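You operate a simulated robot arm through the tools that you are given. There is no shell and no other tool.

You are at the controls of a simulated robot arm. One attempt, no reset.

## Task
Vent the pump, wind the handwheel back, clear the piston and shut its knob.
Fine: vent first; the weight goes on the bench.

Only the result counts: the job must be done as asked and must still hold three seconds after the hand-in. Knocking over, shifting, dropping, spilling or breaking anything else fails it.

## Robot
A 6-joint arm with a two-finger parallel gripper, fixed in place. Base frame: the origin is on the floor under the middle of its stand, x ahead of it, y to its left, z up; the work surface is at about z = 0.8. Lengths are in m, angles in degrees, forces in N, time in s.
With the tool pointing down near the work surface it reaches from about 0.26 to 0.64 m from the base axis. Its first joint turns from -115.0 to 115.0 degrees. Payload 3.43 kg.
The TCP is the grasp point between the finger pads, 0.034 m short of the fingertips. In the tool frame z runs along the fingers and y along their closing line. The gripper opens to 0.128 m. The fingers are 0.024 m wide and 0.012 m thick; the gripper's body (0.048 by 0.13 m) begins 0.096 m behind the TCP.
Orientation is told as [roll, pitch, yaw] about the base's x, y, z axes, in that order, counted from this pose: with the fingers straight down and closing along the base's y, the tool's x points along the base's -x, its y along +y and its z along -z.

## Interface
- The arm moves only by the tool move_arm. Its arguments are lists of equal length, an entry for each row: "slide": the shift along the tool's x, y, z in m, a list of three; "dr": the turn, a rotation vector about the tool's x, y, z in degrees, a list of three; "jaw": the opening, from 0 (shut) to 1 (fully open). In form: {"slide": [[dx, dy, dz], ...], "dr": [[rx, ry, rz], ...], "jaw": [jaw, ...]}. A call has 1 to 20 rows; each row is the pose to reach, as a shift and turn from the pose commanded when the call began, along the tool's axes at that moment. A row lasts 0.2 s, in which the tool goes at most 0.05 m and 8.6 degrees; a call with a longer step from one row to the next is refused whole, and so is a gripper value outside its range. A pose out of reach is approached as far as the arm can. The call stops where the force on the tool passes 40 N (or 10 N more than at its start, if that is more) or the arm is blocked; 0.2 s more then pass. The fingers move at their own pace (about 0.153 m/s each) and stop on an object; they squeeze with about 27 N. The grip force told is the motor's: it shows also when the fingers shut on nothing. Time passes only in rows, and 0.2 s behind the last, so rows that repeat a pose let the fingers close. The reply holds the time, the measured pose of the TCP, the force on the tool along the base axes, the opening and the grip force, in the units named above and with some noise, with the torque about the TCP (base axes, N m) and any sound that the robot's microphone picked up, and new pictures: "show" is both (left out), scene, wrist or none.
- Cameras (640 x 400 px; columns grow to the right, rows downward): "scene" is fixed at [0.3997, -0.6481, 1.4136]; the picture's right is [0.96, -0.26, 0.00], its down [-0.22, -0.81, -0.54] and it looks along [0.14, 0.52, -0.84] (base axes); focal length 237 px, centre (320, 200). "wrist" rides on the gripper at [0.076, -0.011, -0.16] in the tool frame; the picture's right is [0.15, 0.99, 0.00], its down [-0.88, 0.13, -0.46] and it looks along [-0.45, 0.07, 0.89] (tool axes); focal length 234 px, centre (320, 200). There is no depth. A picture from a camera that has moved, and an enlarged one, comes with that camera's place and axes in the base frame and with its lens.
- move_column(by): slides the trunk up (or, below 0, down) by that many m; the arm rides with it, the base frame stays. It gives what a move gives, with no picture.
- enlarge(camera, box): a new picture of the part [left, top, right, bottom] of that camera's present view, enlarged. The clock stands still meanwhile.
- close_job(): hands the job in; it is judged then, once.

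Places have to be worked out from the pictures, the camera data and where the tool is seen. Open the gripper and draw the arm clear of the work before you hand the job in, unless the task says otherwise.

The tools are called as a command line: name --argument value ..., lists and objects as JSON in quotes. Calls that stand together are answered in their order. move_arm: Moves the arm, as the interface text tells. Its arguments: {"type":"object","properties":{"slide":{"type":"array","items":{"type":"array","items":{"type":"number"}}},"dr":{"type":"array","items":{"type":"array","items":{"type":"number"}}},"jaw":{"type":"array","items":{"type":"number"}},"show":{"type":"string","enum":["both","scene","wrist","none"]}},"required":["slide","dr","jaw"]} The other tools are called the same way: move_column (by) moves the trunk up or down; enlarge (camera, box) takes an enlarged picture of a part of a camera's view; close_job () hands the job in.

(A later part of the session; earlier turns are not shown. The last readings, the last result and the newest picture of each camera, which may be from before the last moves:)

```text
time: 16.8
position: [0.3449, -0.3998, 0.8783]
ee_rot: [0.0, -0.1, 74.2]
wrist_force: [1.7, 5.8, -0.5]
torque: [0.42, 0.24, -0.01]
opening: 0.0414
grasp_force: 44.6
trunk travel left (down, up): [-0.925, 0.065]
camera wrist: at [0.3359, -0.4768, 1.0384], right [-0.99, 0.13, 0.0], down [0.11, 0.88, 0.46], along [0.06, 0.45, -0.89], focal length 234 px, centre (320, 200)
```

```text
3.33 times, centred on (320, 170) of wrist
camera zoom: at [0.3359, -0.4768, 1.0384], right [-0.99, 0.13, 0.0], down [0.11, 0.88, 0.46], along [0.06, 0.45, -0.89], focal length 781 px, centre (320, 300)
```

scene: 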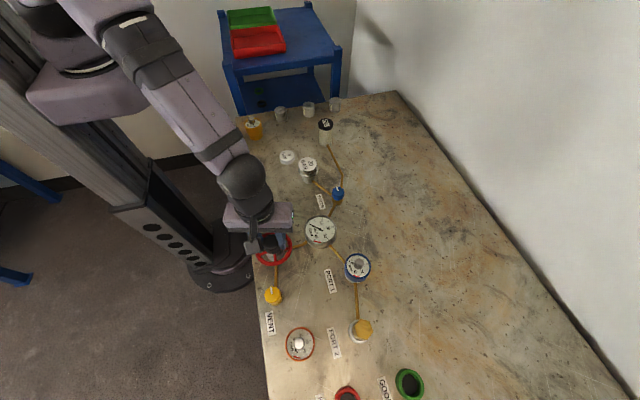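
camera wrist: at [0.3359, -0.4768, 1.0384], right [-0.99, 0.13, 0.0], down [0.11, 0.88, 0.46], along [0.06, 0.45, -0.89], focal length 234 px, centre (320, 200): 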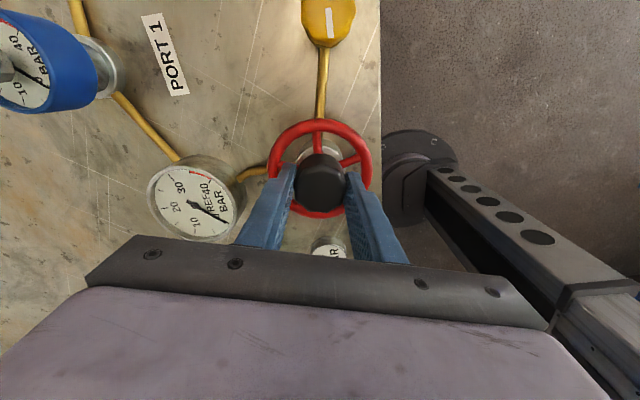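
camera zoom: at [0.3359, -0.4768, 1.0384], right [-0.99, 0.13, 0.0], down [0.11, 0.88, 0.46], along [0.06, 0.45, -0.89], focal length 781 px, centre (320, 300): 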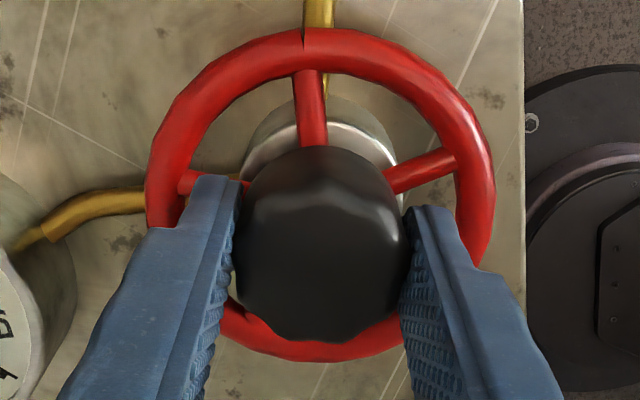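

It has turned 120° counter-clockwise so far with no resistance. I'll continue winding.

move_arm --slide '[[0, 0, 0], [0, 0, 0], [0, 0, 0], [0, 0, 0], [0, 0, 0], [0, 0, 0], [0, 0, 0], [0, 0, 0], [0, 0, 0], [0, 0, 0], [0, 0, 0], [0, 0, 0]]' --dr '[[0, 0, -8], [0, 0, -16], [0, 0, -24], [0, 0, -32], [0, 0, -40], [0, 0, -48], [0, 0, -56], [0, 0, -64], [0, 0, -72], [0, 0, -80], [0, 0, -88], [0, 0, -96]]' --jaw '[0, 0, 0, 0, 0, 0, 0, 0, 0, 0, 0, 0]' --show "both"

enlarge --camera "wrist" --box '[240, 110, 400, 230]'

```text
time: 18.3
position: [0.3447, -0.3992, 0.8776]
ee_rot: [1.9, 0.2, 121.8]
wrist_force: [-14.9, -11.9, 1.5]
torque: [0.57, -0.71, -0.13]
opening: 0.0416
grasp_force: 44.9
out of reach, approached as far as the arm can: row 6, 7
trunk travel left (down, up): [-0.925, 0.065]
stopped in row 7: the force on the tool passed its limit at 61 N (the readings are from after the stop); the commanded pose is now the measured one
camera wrist: at [0.3998, -0.4547, 1.0378], right [-0.76, -0.65, 0.03], down [-0.56, 0.69, 0.46], along [-0.32, 0.33, -0.89], focal length 234 px, centre (320, 200)
```

scene: 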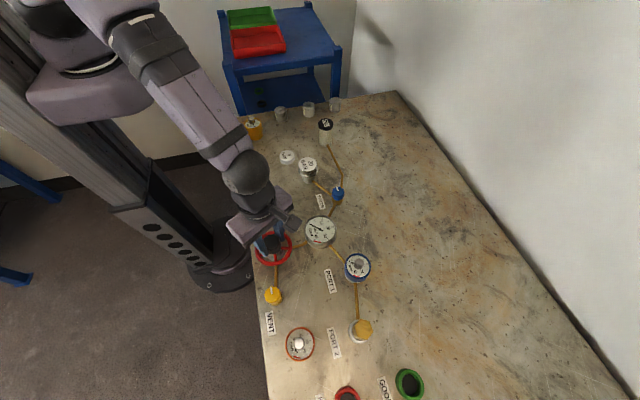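
wrist: 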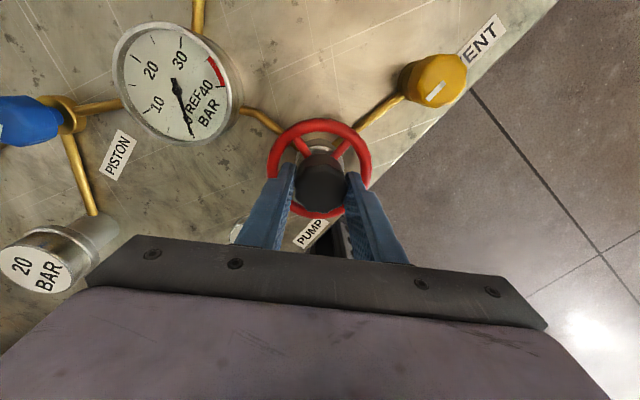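

```text
3.33 times, centred on (320, 170) of wrist
camera zoom: at [0.3998, -0.4547, 1.0378], right [-0.76, -0.65, 0.03], down [-0.56, 0.69, 0.46], along [-0.32, 0.33, -0.89], focal length 781 px, centre (320, 300)
```

zoom: 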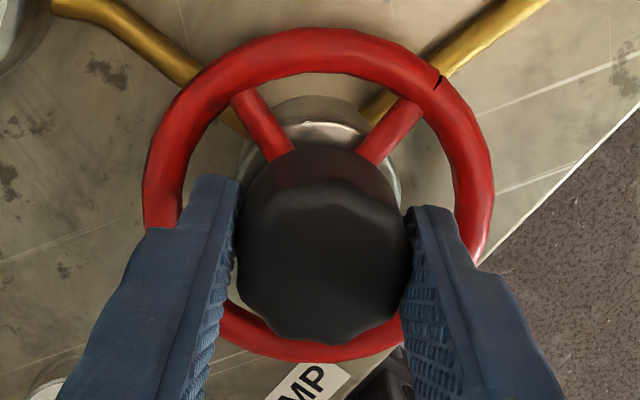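

The wheel's notch has stayed at about 268° while the gripper slipped on to 122° yaw. So the wheel met a stop after about 120° of back-winding, and the arm's wrist ran out of reach there too. I'll release, straighten the small tilt and lift a little.

move_arm --slide '[[0, 0, 0], [0, 0, 0], [0, 0, 0], [0, 0, -0.03], [0, 0, -0.06]]' --dr '[[0, 0, 0], [0, 0, 0], [0, 0, 0], [-0.5, 0.8, 0], [-1.0, 1.6, 0]]' --jaw '[0.58, 0.58, 0.58, 0.58, 0.58]' --show "wrist"

```text
time: 19.5
position: [0.3484, -0.3946, 0.939]
ee_rot: [2.8, 2.0, 121.9]
wrist_force: [0.1, -0.1, 0.7]
torque: [-0.01, 0.0, -0.01]
opening: 0.0741
grasp_force: 0.0
trunk travel left (down, up): [-0.925, 0.065]
camera wrist: at [0.4021, -0.4461, 1.1004], right [-0.76, -0.65, 0.05], down [-0.57, 0.7, 0.43], along [-0.32, 0.3, -0.9], focal length 234 px, centre (320, 200)
```

wrist: 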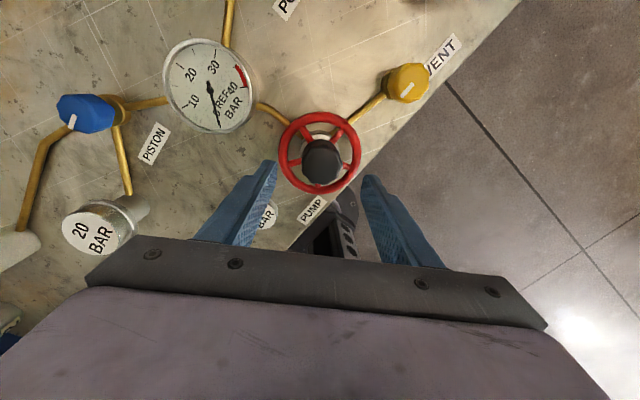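

My tilt correction had the wrong sign, since roll acts about -tool x. I'll correct it here in free air, which also brings the arm back within reach.

move_arm --slide '[[0, 0, 0], [0, 0, 0]]' --dr '[[2.8, -2.0, 0], [2.8, -2.0, 0]]' --jaw '[0.58, 0.58]' --show "none"

```text
time: 20.1
position: [0.3567, -0.388, 0.9378]
ee_rot: [0.9, 0.1, 121.3]
wrist_force: [-0.7, -0.1, -0.3]
torque: [0.0, -0.03, 0.04]
opening: 0.0744
grasp_force: 0.1
out of reach, approached as far as the arm can: row 1, 2
trunk travel left (down, up): [-0.925, 0.065]
```

Still at the edge of the wrist's reach, so I'll rotate back clockwise, away from the limit, and check that the tool straightens.

move_arm --slide '[[0, 0, 0], [0, 0, 0], [0, 0, 0], [0, 0, 0], [0, 0, 0], [0, 0, 0]]' --dr '[[0, 0, 8], [0, 0, 16], [0, 0, 24], [0, 0, 32], [0, 0, 40], [0, 0, 48]]' --jaw '[0.58, 0.58, 0.58, 0.58, 0.58, 0.58]' --show "none"

```text
time: 21.5
position: [0.3578, -0.3868, 0.9377]
ee_rot: [0.1, -0.2, 73.7]
wrist_force: [0.2, 0.1, 0.4]
torque: [0.01, -0.02, -0.04]
opening: 0.0742
grasp_force: 0.1
trunk travel left (down, up): [-0.925, 0.065]
```

The tool is straight again. I'll re-centre over the hub and unwind the wrist to yaw ≈ -38° so I can re-grip and confirm the counter-clockwise stop.

move_arm --slide '[[0.0164, 0.0091, 0], [0.0164, 0.0091, 0], [0.0164, 0.0091, 0], [0.0164, 0.0091, 0], [0.0164, 0.0091, 0], [0.0164, 0.0091, 0], [0.0164, 0.0091, 0], [0.0164, 0.0091, 0], [0.0164, 0.0091, 0], [0.0164, 0.0091, 0], [0.0164, 0.0091, 0], [0.0164, 0.0091, 0], [0.0164, 0.0091, 0], [0.0164, 0.0091, 0], [0.0164, 0.0091, 0]]' --dr '[[0, 0, 8], [0, 0, 16], [0, 0, 24], [0, 0, 32], [0, 0, 40], [0, 0, 48], [0, 0, 56], [0, 0, 64], [0, 0, 72], [0, 0, 80], [0, 0, 88], [0, 0, 96], [0, 0, 104], [0, 0, 112], [0, 0, 112]]' --jaw '[0.58, 0.58, 0.58, 0.58, 0.58, 0.58, 0.58, 0.58, 0.58, 0.58, 0.58, 0.58, 0.58, 0.58, 0.58]' --show "both"

enlarge --camera "wrist" --box '[240, 90, 400, 210]'

```text
time: 24.7
position: [0.3442, -0.4002, 0.9379]
ee_rot: [-0.1, 0.0, -38.2]
wrist_force: [-0.3, 1.0, 0.0]
torque: [-0.02, -0.02, 0.0]
opening: 0.0743
grasp_force: 0.1
trunk travel left (down, up): [-0.925, 0.065]
camera wrist: at [0.278, -0.3647, 1.0978], right [0.5, 0.87, 0.0], down [0.77, -0.44, 0.45], along [0.4, -0.23, -0.89], focal length 234 px, centre (320, 200)
```

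scene: 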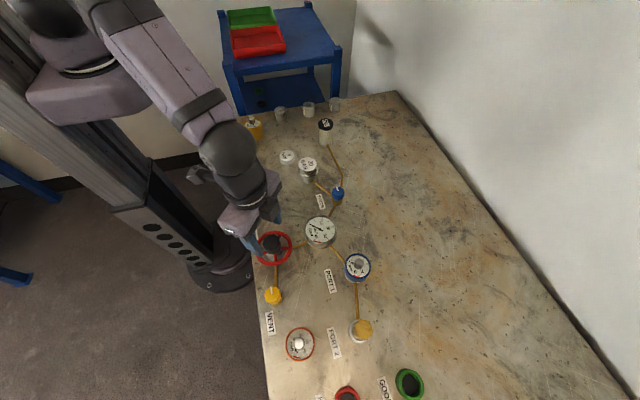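
wrist: 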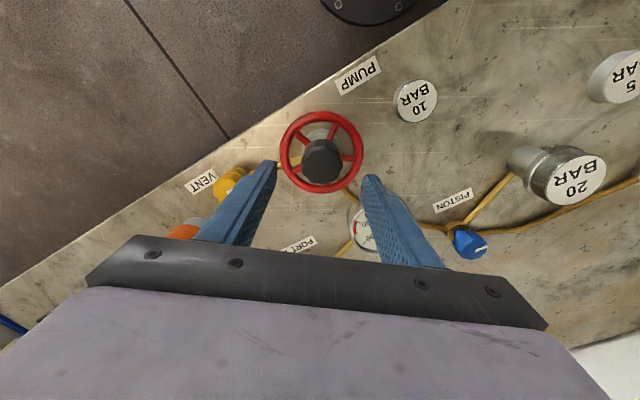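

```text
3.33 times, centred on (320, 150) of wrist
camera zoom: at [0.278, -0.3647, 1.0978], right [0.5, 0.87, 0.0], down [0.77, -0.44, 0.45], along [0.4, -0.23, -0.89], focal length 781 px, centre (320, 367)
```

zoom: 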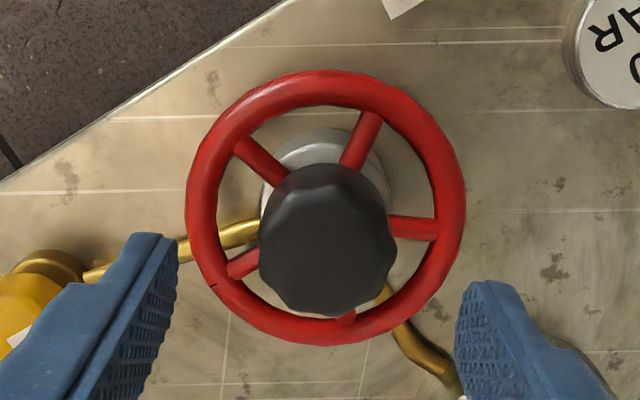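

The notch now sits at about 270–275°, roughly 120–125° back from where it started. I'll re-grip the hub and push counter-clockwise to confirm it's the end stop.

move_arm --slide '[[0, 0, 0.03], [0, 0, 0.0595], [0, 0, 0.0595], [0, 0, 0.0595], [0, 0, 0.0595], [0, 0, 0.0595]]' --dr '[[0, 0, 0], [0, 0, 0], [0, 0, 0], [0, 0, 0], [0, 0, 0], [0, 0, 0]]' --jaw '[0.58, 0.58, 0.58, 0, 0, 0]' --show "wrist"

enlarge --camera "wrist" --box '[240, 110, 400, 230]'

move_arm --slide '[[0, 0, 0], [0, 0, 0], [0, 0, 0]]' --dr '[[0, 0, -5], [0, 0, -10], [0, 0, -15]]' --jaw '[0, 0, 0]' --show "wrist"

enlarge --camera "wrist" --box '[240, 110, 400, 230]'

```text
time: 26.1
position: [0.3461, -0.4009, 0.8777]
ee_rot: [0.0, 0.1, -38.1]
wrist_force: [7.8, 8.8, -1.2]
torque: [0.21, -0.89, -0.14]
opening: 0.0413
grasp_force: 45.6
trunk travel left (down, up): [-0.925, 0.065]
camera wrist: at [0.2792, -0.3633, 1.0374], right [0.5, 0.87, 0.0], down [0.77, -0.44, 0.45], along [0.4, -0.22, -0.89], focal length 234 px, centre (320, 200)
```

wrist: 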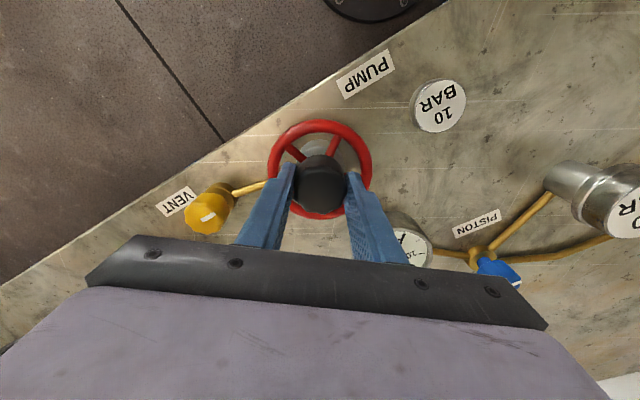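

```text
3.33 times, centred on (320, 170) of wrist
camera zoom: at [0.2792, -0.3633, 1.0374], right [0.5, 0.87, 0.0], down [0.77, -0.44, 0.45], along [0.4, -0.22, -0.89], focal length 781 px, centre (320, 300)
```

zoom: 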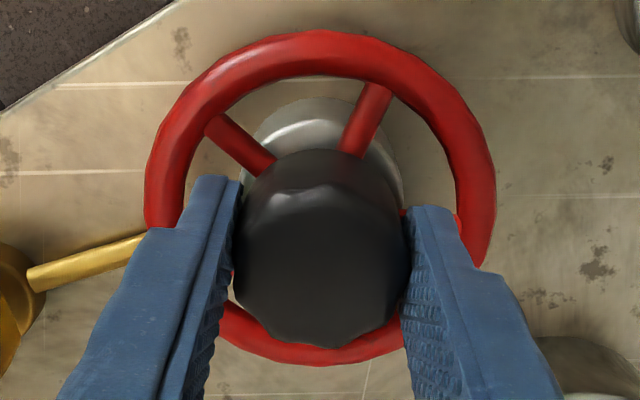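

```text
time: 26.9
position: [0.3446, -0.4003, 0.8784]
ee_rot: [0.1, 0.2, -23.1]
wrist_force: [12.4, 11.1, -3.2]
torque: [0.31, -0.42, -1.05]
opening: 0.041
grasp_force: 45.0
trunk travel left (down, up): [-0.925, 0.065]
camera wrist: at [0.2717, -0.3819, 1.0379], right [0.25, 0.97, 0.0], down [0.86, -0.23, 0.45], along [0.44, -0.11, -0.89], focal length 234 px, centre (320, 200)
```

wrist: 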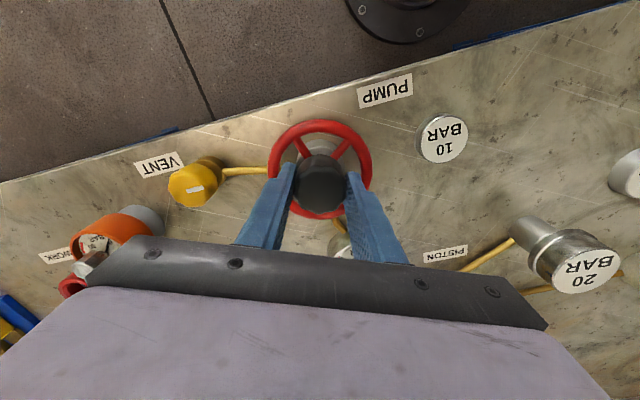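

```text
3.33 times, centred on (320, 170) of wrist
camera zoom: at [0.2717, -0.3819, 1.0379], right [0.25, 0.97, 0.0], down [0.86, -0.23, 0.45], along [0.44, -0.11, -0.89], focal length 781 px, centre (320, 300)
```

zoom: 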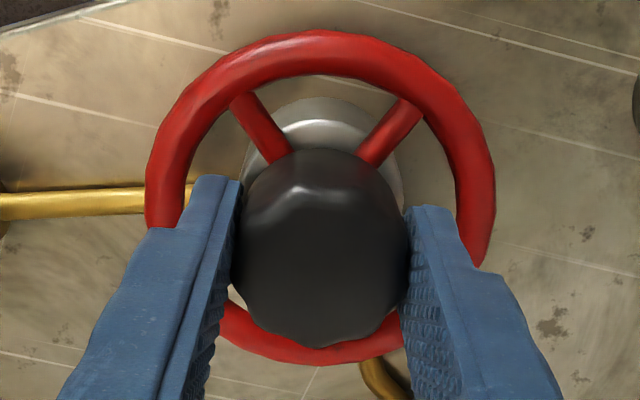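

Torque hit -1.05 N m with the wheel fixed while the gripper slipped, so the counter-clockwise stop is confirmed. To be sure this end is the backed-off one, I'll turn clockwise briskly with the vent open and see whether the gauge kicks up, then wind back again.

move_arm --slide '[[0, 0, 0], [0, 0, 0], [0, 0, 0], [0, 0, 0], [0, 0, 0], [0, 0, 0], [0, 0, 0], [0, 0, 0]]' --dr '[[0, 0, 8.5], [0, 0, 17], [0, 0, 25.5], [0, 0, 34], [0, 0, 42.5], [0, 0, 51], [0, 0, 59.5], [0, 0, 68]]' --jaw '[0, 0, 0, 0, 0, 0, 0, 0]' --show "both"

enlarge --camera "scene" --box '[290, 200, 380, 290]'

enlarge --camera "wrist" --box '[240, 110, 400, 230]'

```text
time: 28.7
position: [0.3451, -0.3994, 0.8787]
ee_rot: [-0.1, 0.1, -91.3]
wrist_force: [6.8, 9.8, -0.5]
torque: [1.2, -0.1, 0.01]
opening: 0.0411
grasp_force: 45.3
trunk travel left (down, up): [-0.925, 0.065]
camera wrist: at [0.3364, -0.3251, 1.0379], right [0.99, 0.12, 0.0], down [0.11, -0.88, 0.45], along [0.06, -0.45, -0.89], focal length 234 px, centre (320, 200)
```

scene: 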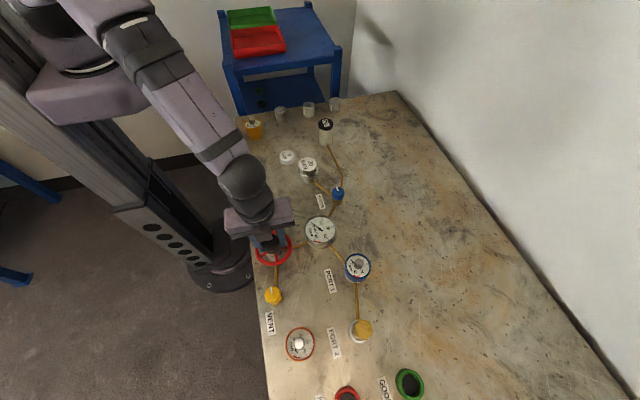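
wrist: 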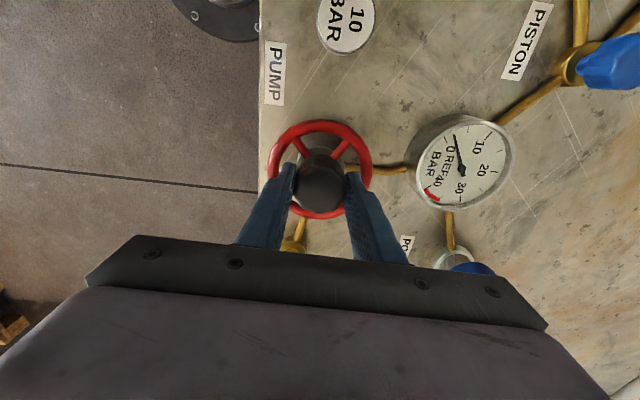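

```text
4.44 times, centred on (335, 245) of scene
camera zoom: at [0.3997, -0.6481, 1.4136], right [0.96, -0.26, 0.0], down [-0.22, -0.81, -0.54], along [0.14, 0.52, -0.84], focal length 1052 px, centre (253, 0)
```

zoom: 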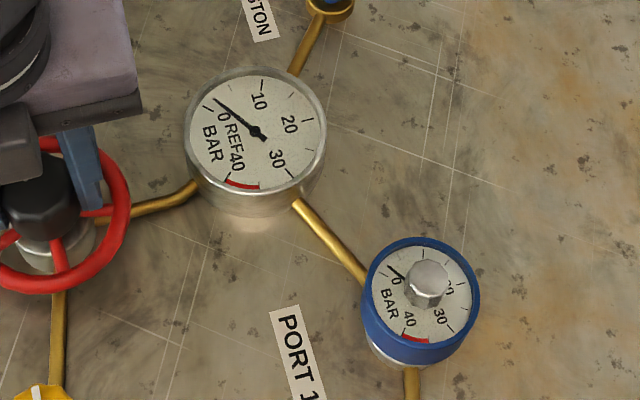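

```text
3.33 times, centred on (320, 170) of wrist
camera zoom: at [0.3364, -0.3251, 1.0379], right [0.99, 0.12, 0.0], down [0.11, -0.88, 0.45], along [0.06, -0.45, -0.89], focal length 781 px, centre (320, 300)
```

zoom: 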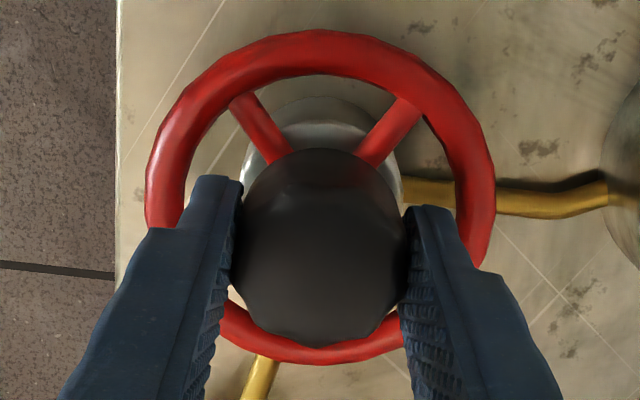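

The gauge kicked up to about 2 bar while turning clockwise, so clockwise winds in and counter-clockwise is indeed "back". I'll wind counter-clockwise to the stop again with a little overtravel.

move_arm --slide '[[0, 0, 0], [0, 0, 0], [0, 0, 0], [0, 0, 0], [0, 0, 0], [0, 0, 0], [0, 0, 0], [0, 0, 0], [0, 0, 0], [0, 0, 0], [0, 0, 0]]' --dr '[[0, 0, -8], [0, 0, -16], [0, 0, -24], [0, 0, -32], [0, 0, -40], [0, 0, -48], [0, 0, -56], [0, 0, -64], [0, 0, -70], [0, 0, -74], [0, 0, -78]]' --jaw '[0, 0, 0, 0, 0, 0, 0, 0, 0, 0, 0]' --show "both"

enlarge --camera "scene" --box '[290, 200, 380, 290]'

enlarge --camera "wrist" --box '[240, 110, 400, 230]'

```text
time: 31.1
position: [0.3453, -0.3999, 0.8785]
ee_rot: [0.0, 0.1, -13.0]
wrist_force: [9.1, 12.6, -1.1]
torque: [0.54, -0.44, -0.37]
opening: 0.0414
grasp_force: 44.7
trunk travel left (down, up): [-0.925, 0.065]
camera wrist: at [0.269, -0.395, 1.0382], right [0.08, 1.0, 0.0], down [0.89, -0.07, 0.45], along [0.45, -0.04, -0.89], focal length 234 px, centre (320, 200)
```

scene: 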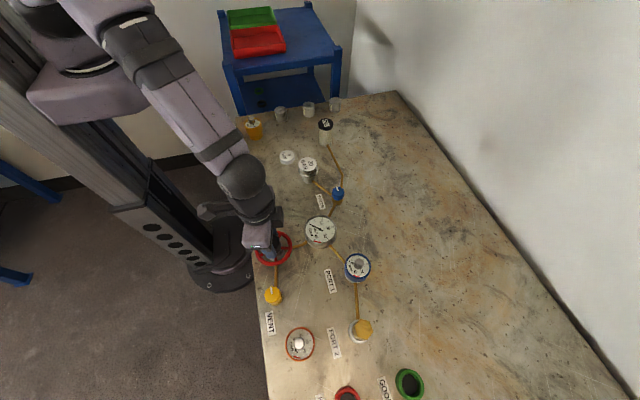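
wrist: 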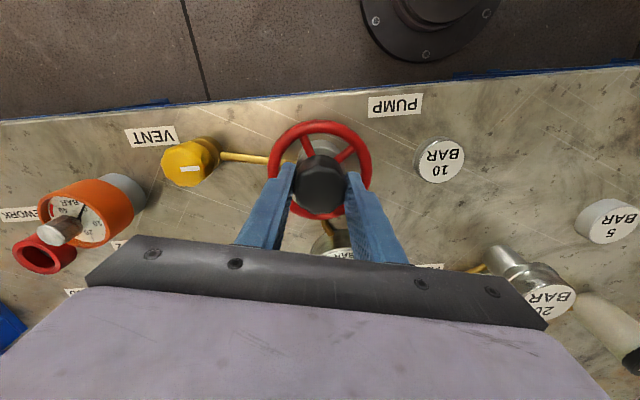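

```text
4.44 times, centred on (335, 245) of scene
camera zoom: at [0.3997, -0.6481, 1.4136], right [0.96, -0.26, 0.0], down [-0.22, -0.81, -0.54], along [0.14, 0.52, -0.84], focal length 1052 px, centre (253, 0)
```

zoom: 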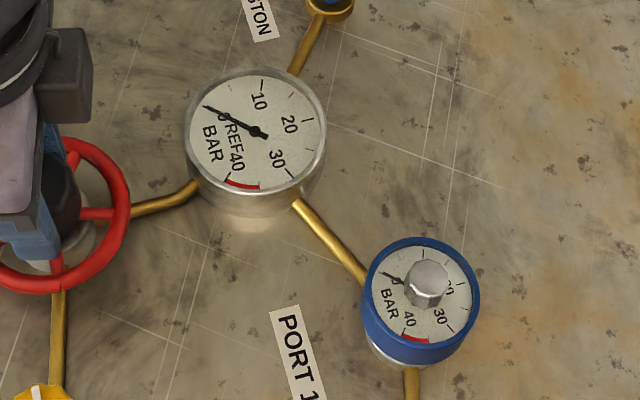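

```text
3.33 times, centred on (320, 170) of wrist
camera zoom: at [0.269, -0.395, 1.0382], right [0.08, 1.0, 0.0], down [0.89, -0.07, 0.45], along [0.45, -0.04, -0.89], focal length 781 px, centre (320, 300)
```

zoom: 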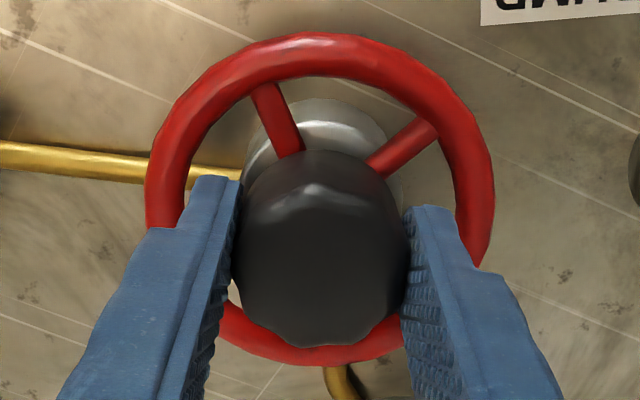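

The gauge is back to 0 and the wheel is on its back stop, with the fingers slipping against it. I'll release, lift, and move over the 20 BAR weight for a close look.

move_arm --slide '[[0, 0, 0], [0, 0, 0], [0, 0, -0.03], [0, 0, -0.07], [0, 0, -0.11], [0, 0, -0.14], [-0.015, 0.041, -0.14], [-0.03, 0.082, -0.14], [-0.045, 0.123, -0.14], [-0.06, 0.164, -0.14], [-0.075, 0.205, -0.14], [-0.0901, 0.2456, -0.14], [-0.0901, 0.2456, -0.14]]' --dr '[[0, 0, 0], [0, 0, 0], [0, 0, 0], [0, 0, 0], [0, 0, 0], [0, 0, 0], [0, 0, -3], [0, 0, -6], [0, 0, -9], [0, 0, -13], [0, 0, -13], [0, 0, -13], [0, 0, -13]]' --jaw '[0.58, 0.58, 0.58, 0.58, 0.58, 0.7, 0.7, 0.7, 0.7, 0.7, 0.7, 0.7, 0.7]' --show "both"

enlarge --camera "wrist" --box '[240, 80, 440, 220]'

enlarge --camera "scene" --box '[235, 195, 385, 315]'

```text
time: 33.9
position: [0.4886, -0.1809, 1.0185]
ee_rot: [0.1, 0.0, -0.1]
wrist_force: [-0.4, 0.3, 0.2]
torque: [0.04, -0.03, 0.0]
opening: 0.0895
grasp_force: 0.1
trunk travel left (down, up): [-0.925, 0.065]
camera wrist: at [0.4129, -0.1935, 1.1783], right [-0.14, 0.99, 0.0], down [0.88, 0.13, 0.46], along [0.45, 0.07, -0.89], focal length 234 px, centre (320, 200)
```

scene: 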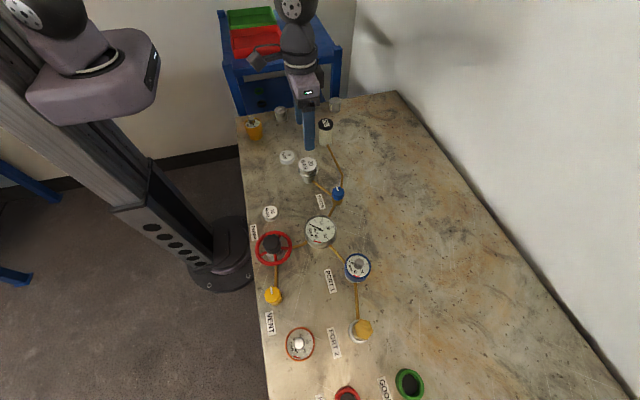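
wrist: 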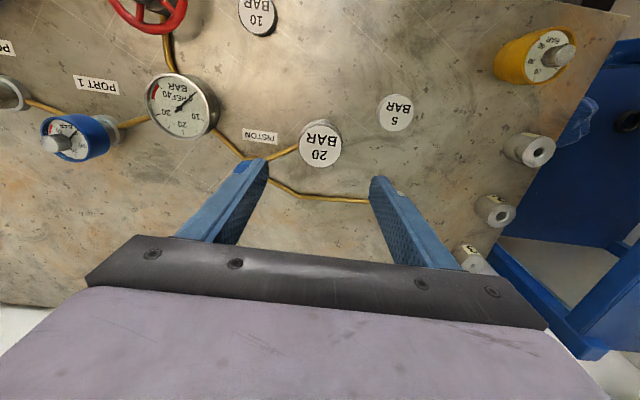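

```text
2.86 times, centred on (340, 150) of wrist
camera zoom: at [0.4129, -0.1935, 1.1783], right [-0.14, 0.99, 0.0], down [0.88, 0.13, 0.46], along [0.45, 0.07, -0.89], focal length 669 px, centre (263, 343)
```

zoom: 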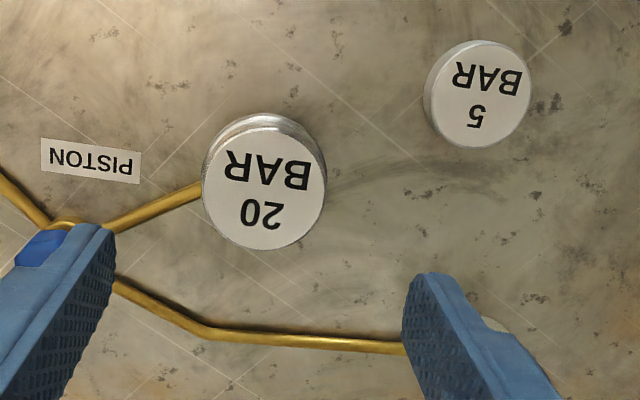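

```text
3.33 times, centred on (310, 255) of scene
camera zoom: at [0.3997, -0.6481, 1.4136], right [0.96, -0.26, 0.0], down [-0.22, -0.81, -0.54], along [0.14, 0.52, -0.84], focal length 789 px, centre (353, 17)
```

zoom: 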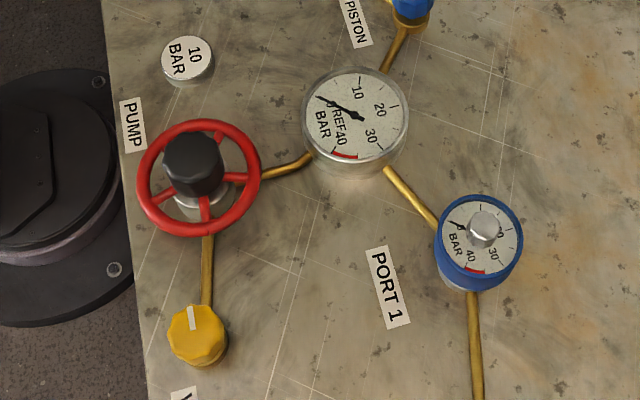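

The wheel, vent and gauge look right (0 bar). I'll enlarge the piston and weight in the scene view to get its present height after venting.

enlarge --camera "scene" --box '[285, 145, 335, 190]'

```text
8.89 times, centred on (310, 168) of scene
camera zoom: at [0.3997, -0.6481, 1.4136], right [0.96, -0.26, 0.0], down [-0.22, -0.81, -0.54], along [0.14, 0.52, -0.84], focal length 2105 px, centre (409, 489)
```

zoom: 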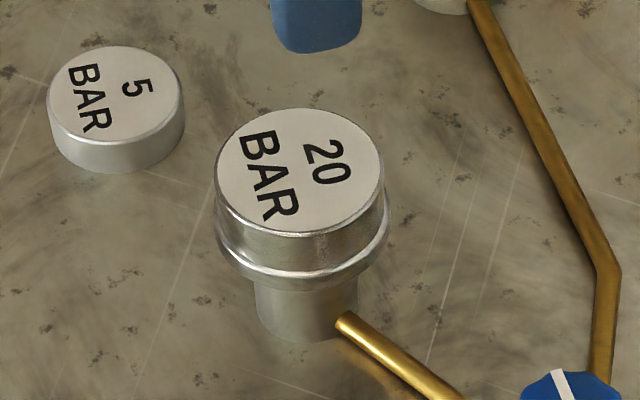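

The weight's top is at (0.4885, -0.181, 0.874) and the pan's rim is just under its side, at about z≈0.856. I'll descend so the fingertips stop at about z≈0.861, gripping only the weight and not the pan.

move_arm --slide '[[0, 0, 0.04], [0, 0, 0.08], [0, 0, 0.11], [0, 0, 0.1235], [0, 0, 0.1235]]' --dr '[[0, 0, 0], [0, 0, 0], [0, 0, 0], [0, 0, 0], [0, 0, 0]]' --jaw '[0.7, 0.7, 0.7, 0.7, 0.7]' --show "both"

enlarge --camera "wrist" --box '[240, 110, 400, 230]'

enlarge --camera "scene" --box '[285, 140, 345, 190]'

```text
time: 35.1
position: [0.4882, -0.1825, 0.8966]
ee_rot: [0.1, 0.0, -0.1]
wrist_force: [0.1, 0.0, 0.5]
torque: [0.01, 0.01, -0.01]
opening: 0.0894
grasp_force: 0.1
trunk travel left (down, up): [-0.925, 0.065]
camera wrist: at [0.4127, -0.1949, 1.0567], right [-0.14, 0.99, 0.0], down [0.88, 0.13, 0.46], along [0.45, 0.07, -0.89], focal length 234 px, centre (320, 200)
```

scene: 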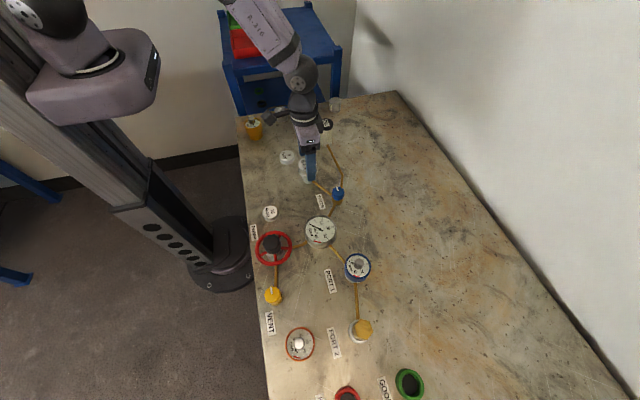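
wrist: 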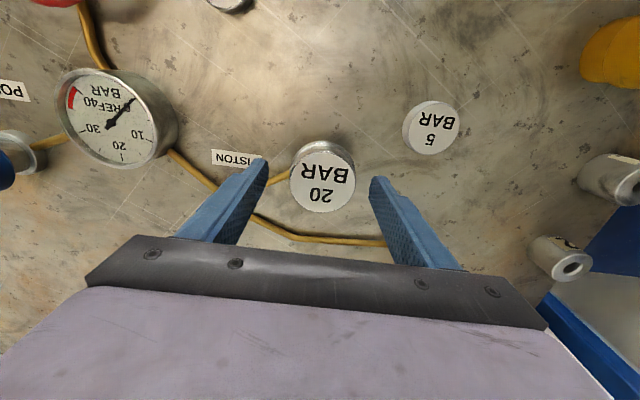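

```text
3.33 times, centred on (320, 170) of wrist
camera zoom: at [0.4127, -0.1949, 1.0567], right [-0.14, 0.99, 0.0], down [0.88, 0.13, 0.46], along [0.45, 0.07, -0.89], focal length 781 px, centre (320, 300)
```

zoom: 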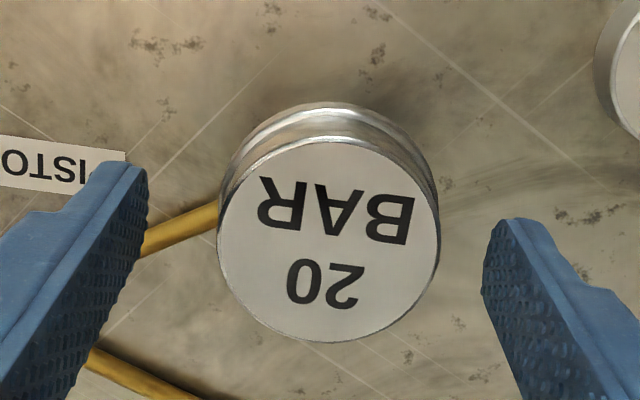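

```text
8.00 times, centred on (315, 165) of scene
camera zoom: at [0.3997, -0.6481, 1.4136], right [0.96, -0.26, 0.0], down [-0.22, -0.81, -0.54], along [0.14, 0.52, -0.84], focal length 1894 px, centre (360, 480)
```

zoom: 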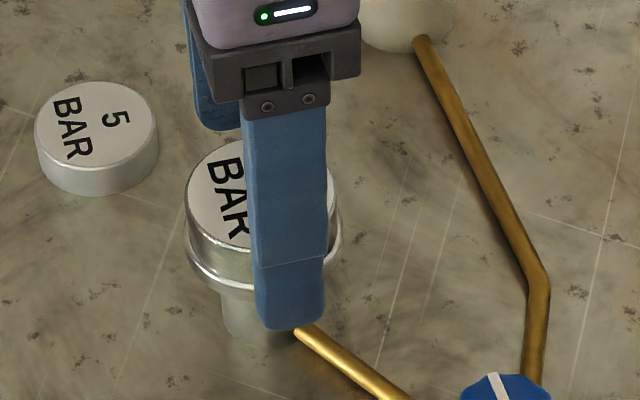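

The weight sits about 2 mm to the +y side and the tips are about 7 mm above the pan rim. I'll shift 2 mm in y, go 3.5 mm lower, and close on the weight.

move_arm --slide '[[0, 0.002, 0.0035], [0, 0.002, 0.0035], [0, 0.002, 0.0035], [0, 0.002, 0.0035], [0, 0.002, 0.0035]]' --dr '[[0, 0, 0], [0, 0, 0], [0, 0, 0], [0, 0, 0], [0, 0, 0]]' --jaw '[0.7, 0.4, 0, 0, 0]' --show "both"

enlarge --camera "wrist" --box '[240, 110, 400, 230]'

enlarge --camera "scene" --box '[285, 140, 345, 190]'

```text
time: 36.3
position: [0.4886, -0.1812, 0.893]
ee_rot: [0.0, 0.0, 0.0]
wrist_force: [-0.5, -0.8, -0.8]
torque: [-0.01, 0.0, -0.02]
opening: 0.0566
grasp_force: 26.9
trunk travel left (down, up): [-0.925, 0.065]
camera wrist: at [0.4127, -0.1931, 1.0528], right [-0.14, 0.99, 0.0], down [0.88, 0.13, 0.46], along [0.45, 0.07, -0.89], focal length 234 px, centre (320, 200)
```

scene: 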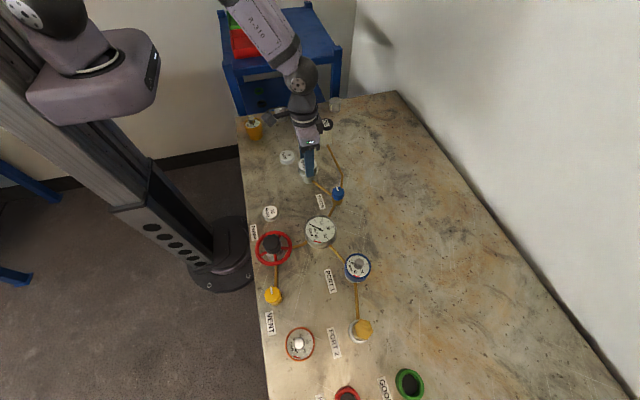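
wrist: 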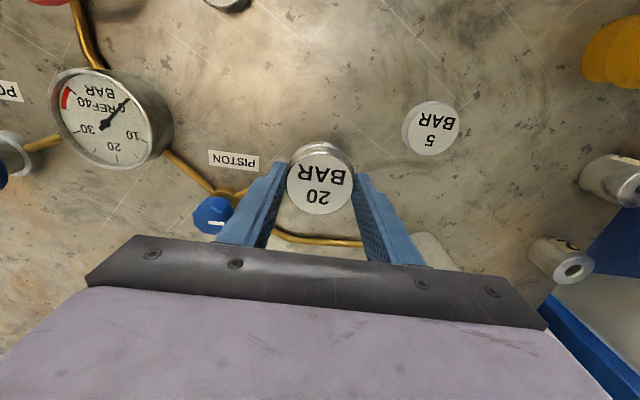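

```text
3.33 times, centred on (320, 170) of wrist
camera zoom: at [0.4127, -0.1931, 1.0528], right [-0.14, 0.99, 0.0], down [0.88, 0.13, 0.46], along [0.45, 0.07, -0.89], focal length 781 px, centre (320, 300)
```

zoom: 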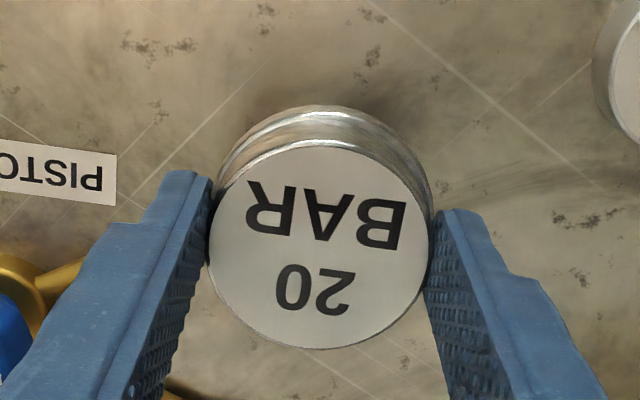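

```text
8.00 times, centred on (315, 165) of scene
camera zoom: at [0.3997, -0.6481, 1.4136], right [0.96, -0.26, 0.0], down [-0.22, -0.81, -0.54], along [0.14, 0.52, -0.84], focal length 1894 px, centre (360, 480)
```

zoom: 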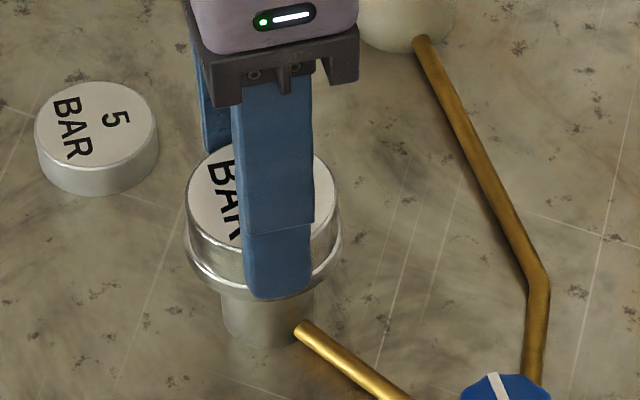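

Gripped at 56.6 mm, which is the weight's width. I'll lift gently by 30 mm and check that only the weight comes up.

move_arm --slide '[[0, 0, 0], [0, 0, -0.005], [0, 0, -0.012], [0, 0, -0.02], [0, 0, -0.03], [0, 0, -0.03]]' --dr '[[0, 0, 0], [0, 0, 0], [0, 0, 0], [0, 0, 0], [0, 0, 0], [0, 0, 0]]' --jaw '[0, 0, 0, 0, 0, 0]' --show "both"

enlarge --camera "wrist" --box '[240, 110, 400, 230]'

enlarge --camera "scene" --box '[285, 140, 345, 190]'

```text
time: 37.7
position: [0.4885, -0.1809, 0.9225]
ee_rot: [0.1, 0.1, -0.1]
wrist_force: [0.3, 0.7, -4.0]
torque: [-0.05, 0.0, 0.03]
opening: 0.0568
grasp_force: 27.4
trunk travel left (down, up): [-0.925, 0.065]
camera wrist: at [0.4125, -0.1932, 1.0816], right [-0.14, 0.99, 0.0], down [0.88, 0.13, 0.45], along [0.45, 0.07, -0.89], focal length 234 px, centre (320, 200)
```

scene: 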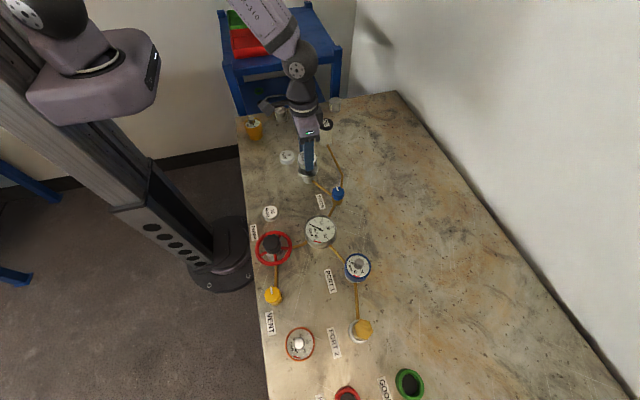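
wrist: 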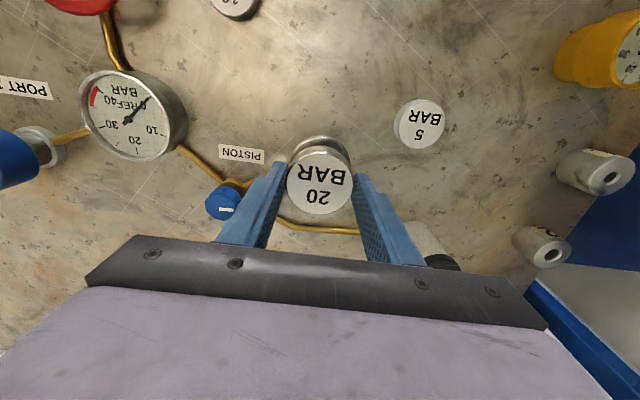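

```text
3.33 times, centred on (320, 170) of wrist
camera zoom: at [0.4125, -0.1932, 1.0816], right [-0.14, 0.99, 0.0], down [0.88, 0.13, 0.45], along [0.45, 0.07, -0.89], focal length 781 px, centre (320, 300)
```

zoom: 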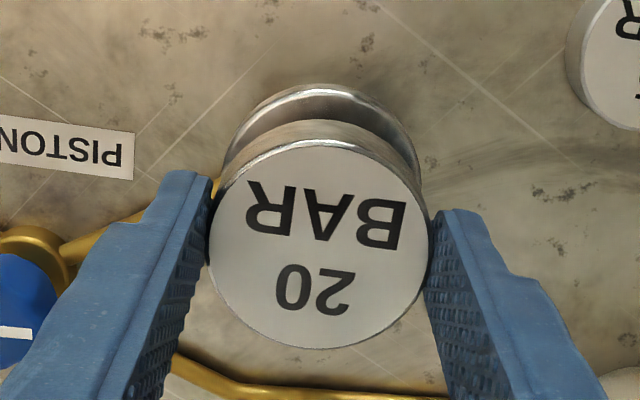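

```text
8.00 times, centred on (315, 165) of scene
camera zoom: at [0.3997, -0.6481, 1.4136], right [0.96, -0.26, 0.0], down [-0.22, -0.81, -0.54], along [0.14, 0.52, -0.84], focal length 1894 px, centre (360, 480)
```

zoom: 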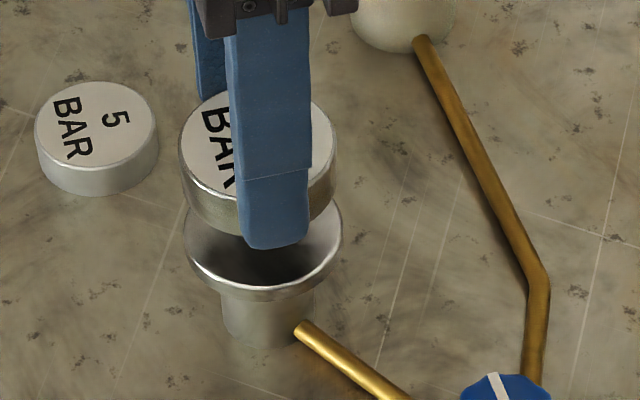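

Only the weight came up (about 0.4 kg) and the pan stayed in place. I'll lift a bit more and carry it to the clear bench spot at (0.385, -0.175), between the 5 and 10 BAR weights.

move_arm --slide '[[0, 0, -0.02], [0, 0, -0.04], [0.025, 0.0015, -0.04], [0.055, 0.003, -0.04], [0.085, 0.005, -0.04], [0.1035, 0.006, -0.04], [0.1035, 0.006, -0.04], [0.1035, 0.006, -0.01], [0.1035, 0.006, 0.02], [0.1035, 0.006, 0.04], [0.1035, 0.006, 0.06], [0.1035, 0.006, 0.06]]' --dr '[[0, 0, 0], [0, 0, 0], [0, 0, 0], [0, 0, 0], [0, 0, 0], [0, 0, 0], [0, 0, 0], [0, 0, 0], [0, 0, 0], [0, 0, 0], [0, 0, 0], [0, 0, 0]]' --jaw '[0, 0, 0, 0, 0, 0, 0, 0, 0, 0, 0, 0]' --show "both"

enlarge --camera "scene" --box '[245, 140, 345, 220]'

```text
time: 40.3
position: [0.3842, -0.1717, 0.8618]
ee_rot: [0.0, 0.0, -0.1]
wrist_force: [-0.5, -0.9, -3.4]
torque: [0.03, -0.02, -0.02]
opening: 0.0568
grasp_force: 26.8
trunk travel left (down, up): [-0.925, 0.065]
camera wrist: at [0.3091, -0.185, 1.0212], right [-0.14, 0.99, 0.0], down [0.88, 0.13, 0.46], along [0.45, 0.07, -0.89], focal length 234 px, centre (320, 200)
```

scene: 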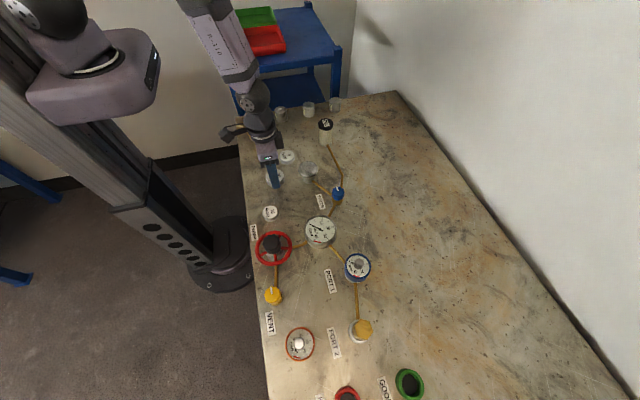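
wrist: 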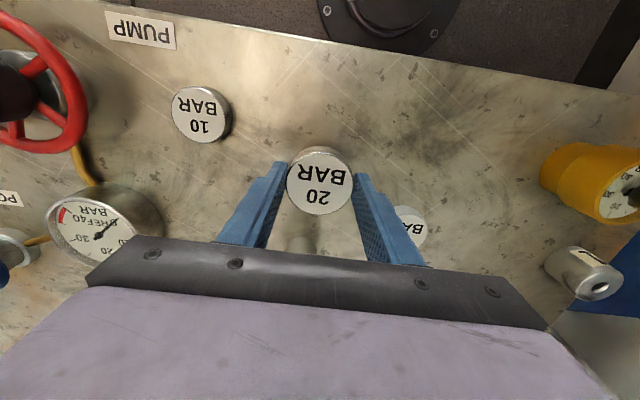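

```text
5.00 times, centred on (295, 180) of scene
camera zoom: at [0.3997, -0.6481, 1.4136], right [0.96, -0.26, 0.0], down [-0.22, -0.81, -0.54], along [0.14, 0.52, -0.84], focal length 1184 px, centre (445, 300)
```

zoom: 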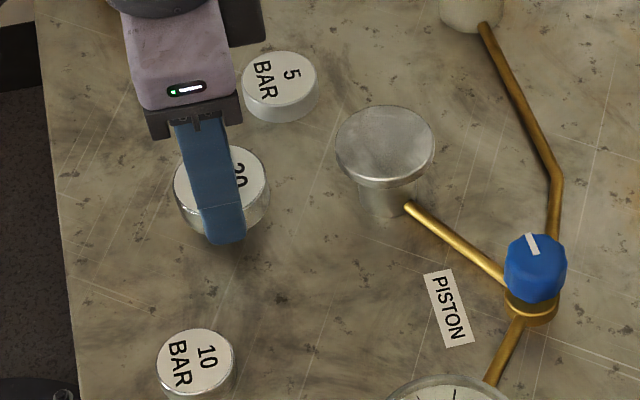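

The weight hovers about 18 mm above the bench at (0.384, -0.172), with nothing near it. I'll lower it slowly.

move_arm --slide '[[0, 0, 0.005], [0, 0, 0.01], [0, 0, 0.0135], [0, 0, 0.0155], [0, 0, 0.0155]]' --dr '[[0, 0, 0], [0, 0, 0], [0, 0, 0], [0, 0, 0], [0, 0, 0]]' --jaw '[0, 0, 0, 0, 0]' --show "wrist"

enlarge --camera "scene" --box '[255, 155, 305, 195]'

```text
time: 41.5
position: [0.3843, -0.1736, 0.8459]
ee_rot: [0.1, 0.1, -0.1]
wrist_force: [-0.4, -0.6, -4.0]
torque: [-0.02, 0.01, -0.03]
opening: 0.0569
grasp_force: 27.0
trunk travel left (down, up): [-0.925, 0.065]
camera wrist: at [0.3095, -0.1864, 1.0056], right [-0.14, 0.99, 0.0], down [0.88, 0.13, 0.46], along [0.45, 0.07, -0.89], focal length 234 px, centre (320, 200)
```

wrist: 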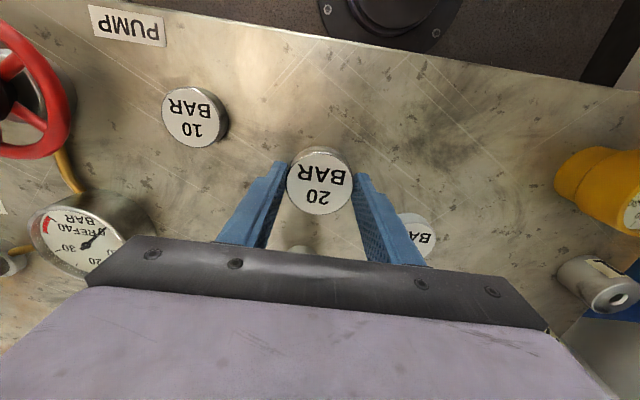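

```text
10.00 times, centred on (280, 175) of scene
camera zoom: at [0.3997, -0.6481, 1.4136], right [0.96, -0.26, 0.0], down [-0.22, -0.81, -0.54], along [0.14, 0.52, -0.84], focal length 2368 px, centre (720, 450)
```

zoom: 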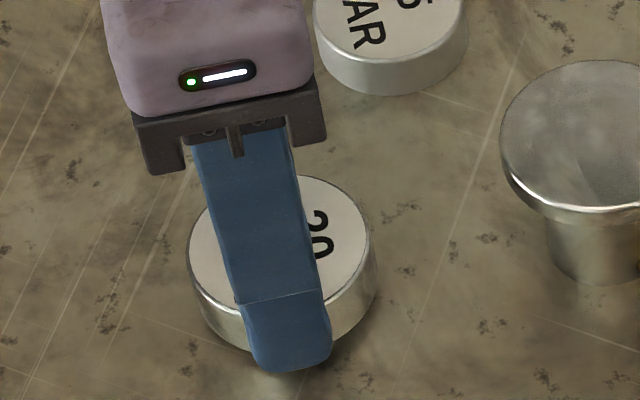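

Force is still -4 N, so the weight is not down yet. I'll lower it by a couple of millimetres at a time.

move_arm --slide '[[0, 0, 0.001], [0, 0, 0.002], [0, 0, 0.003], [0, 0, 0.003]]' --dr '[[0, 0, 0], [0, 0, 0], [0, 0, 0], [0, 0, 0]]' --jaw '[0, 0, 0, 0]' --show "none"

```text
time: 42.5
position: [0.3845, -0.1739, 0.8435]
ee_rot: [0.1, -0.1, -0.1]
wrist_force: [0.3, 0.2, -4.3]
torque: [-0.01, 0.02, 0.01]
opening: 0.0566
grasp_force: 26.6
trunk travel left (down, up): [-0.925, 0.065]
```

Still no contact at z=0.8435, so I'll continue down in small steps.

move_arm --slide '[[0, 0, 0.001], [0, 0, 0.002], [0, 0, 0.002]]' --dr '[[0, 0, 0], [0, 0, 0], [0, 0, 0]]' --jaw '[0, 0, 0]' --show "none"

```text
time: 43.3
position: [0.3849, -0.1744, 0.8408]
ee_rot: [0.0, -0.1, -0.1]
wrist_force: [-0.6, -0.2, -3.7]
torque: [-0.03, 0.01, -0.03]
opening: 0.0572
grasp_force: 27.3
trunk travel left (down, up): [-0.925, 0.065]
```

enlarge --camera "scene" --box '[255, 155, 305, 195]'

move_arm --slide '[[0, 0, 0.001], [0, 0, 0.002], [0, 0, 0.002]]' --dr '[[0, 0, 0], [0, 0, 0], [0, 0, 0]]' --jaw '[0, 0, 0]' --show "wrist"

```text
10.00 times, centred on (280, 175) of scene
camera zoom: at [0.3997, -0.6481, 1.4136], right [0.96, -0.26, 0.0], down [-0.22, -0.81, -0.54], along [0.14, 0.52, -0.84], focal length 2368 px, centre (720, 450)
```

zoom: 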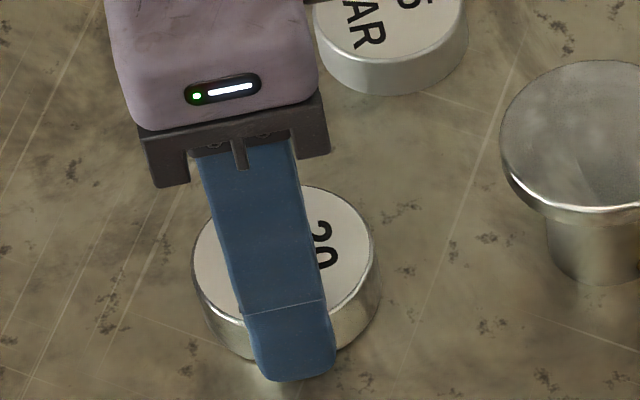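

```text
time: 44.1
position: [0.3848, -0.1739, 0.8396]
ee_rot: [0.1, 0.1, -0.1]
wrist_force: [-1.0, 0.3, 3.4]
torque: [-0.07, 0.12, -0.02]
opening: 0.0566
grasp_force: 26.7
trunk travel left (down, up): [-0.925, 0.065]
camera wrist: at [0.3092, -0.1862, 0.9992], right [-0.14, 0.99, 0.0], down [0.88, 0.13, 0.46], along [0.45, 0.07, -0.89], focal length 234 px, centre (320, 200)
```

wrist: 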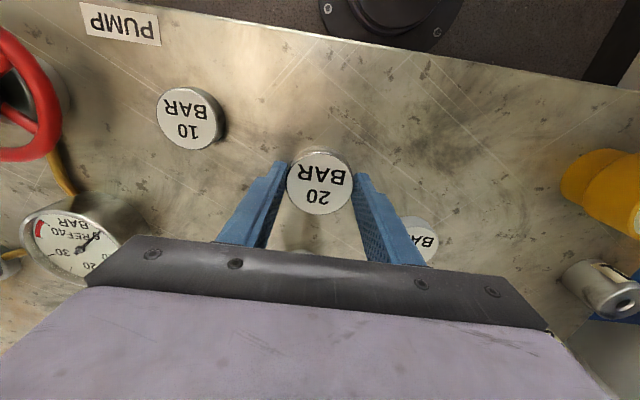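

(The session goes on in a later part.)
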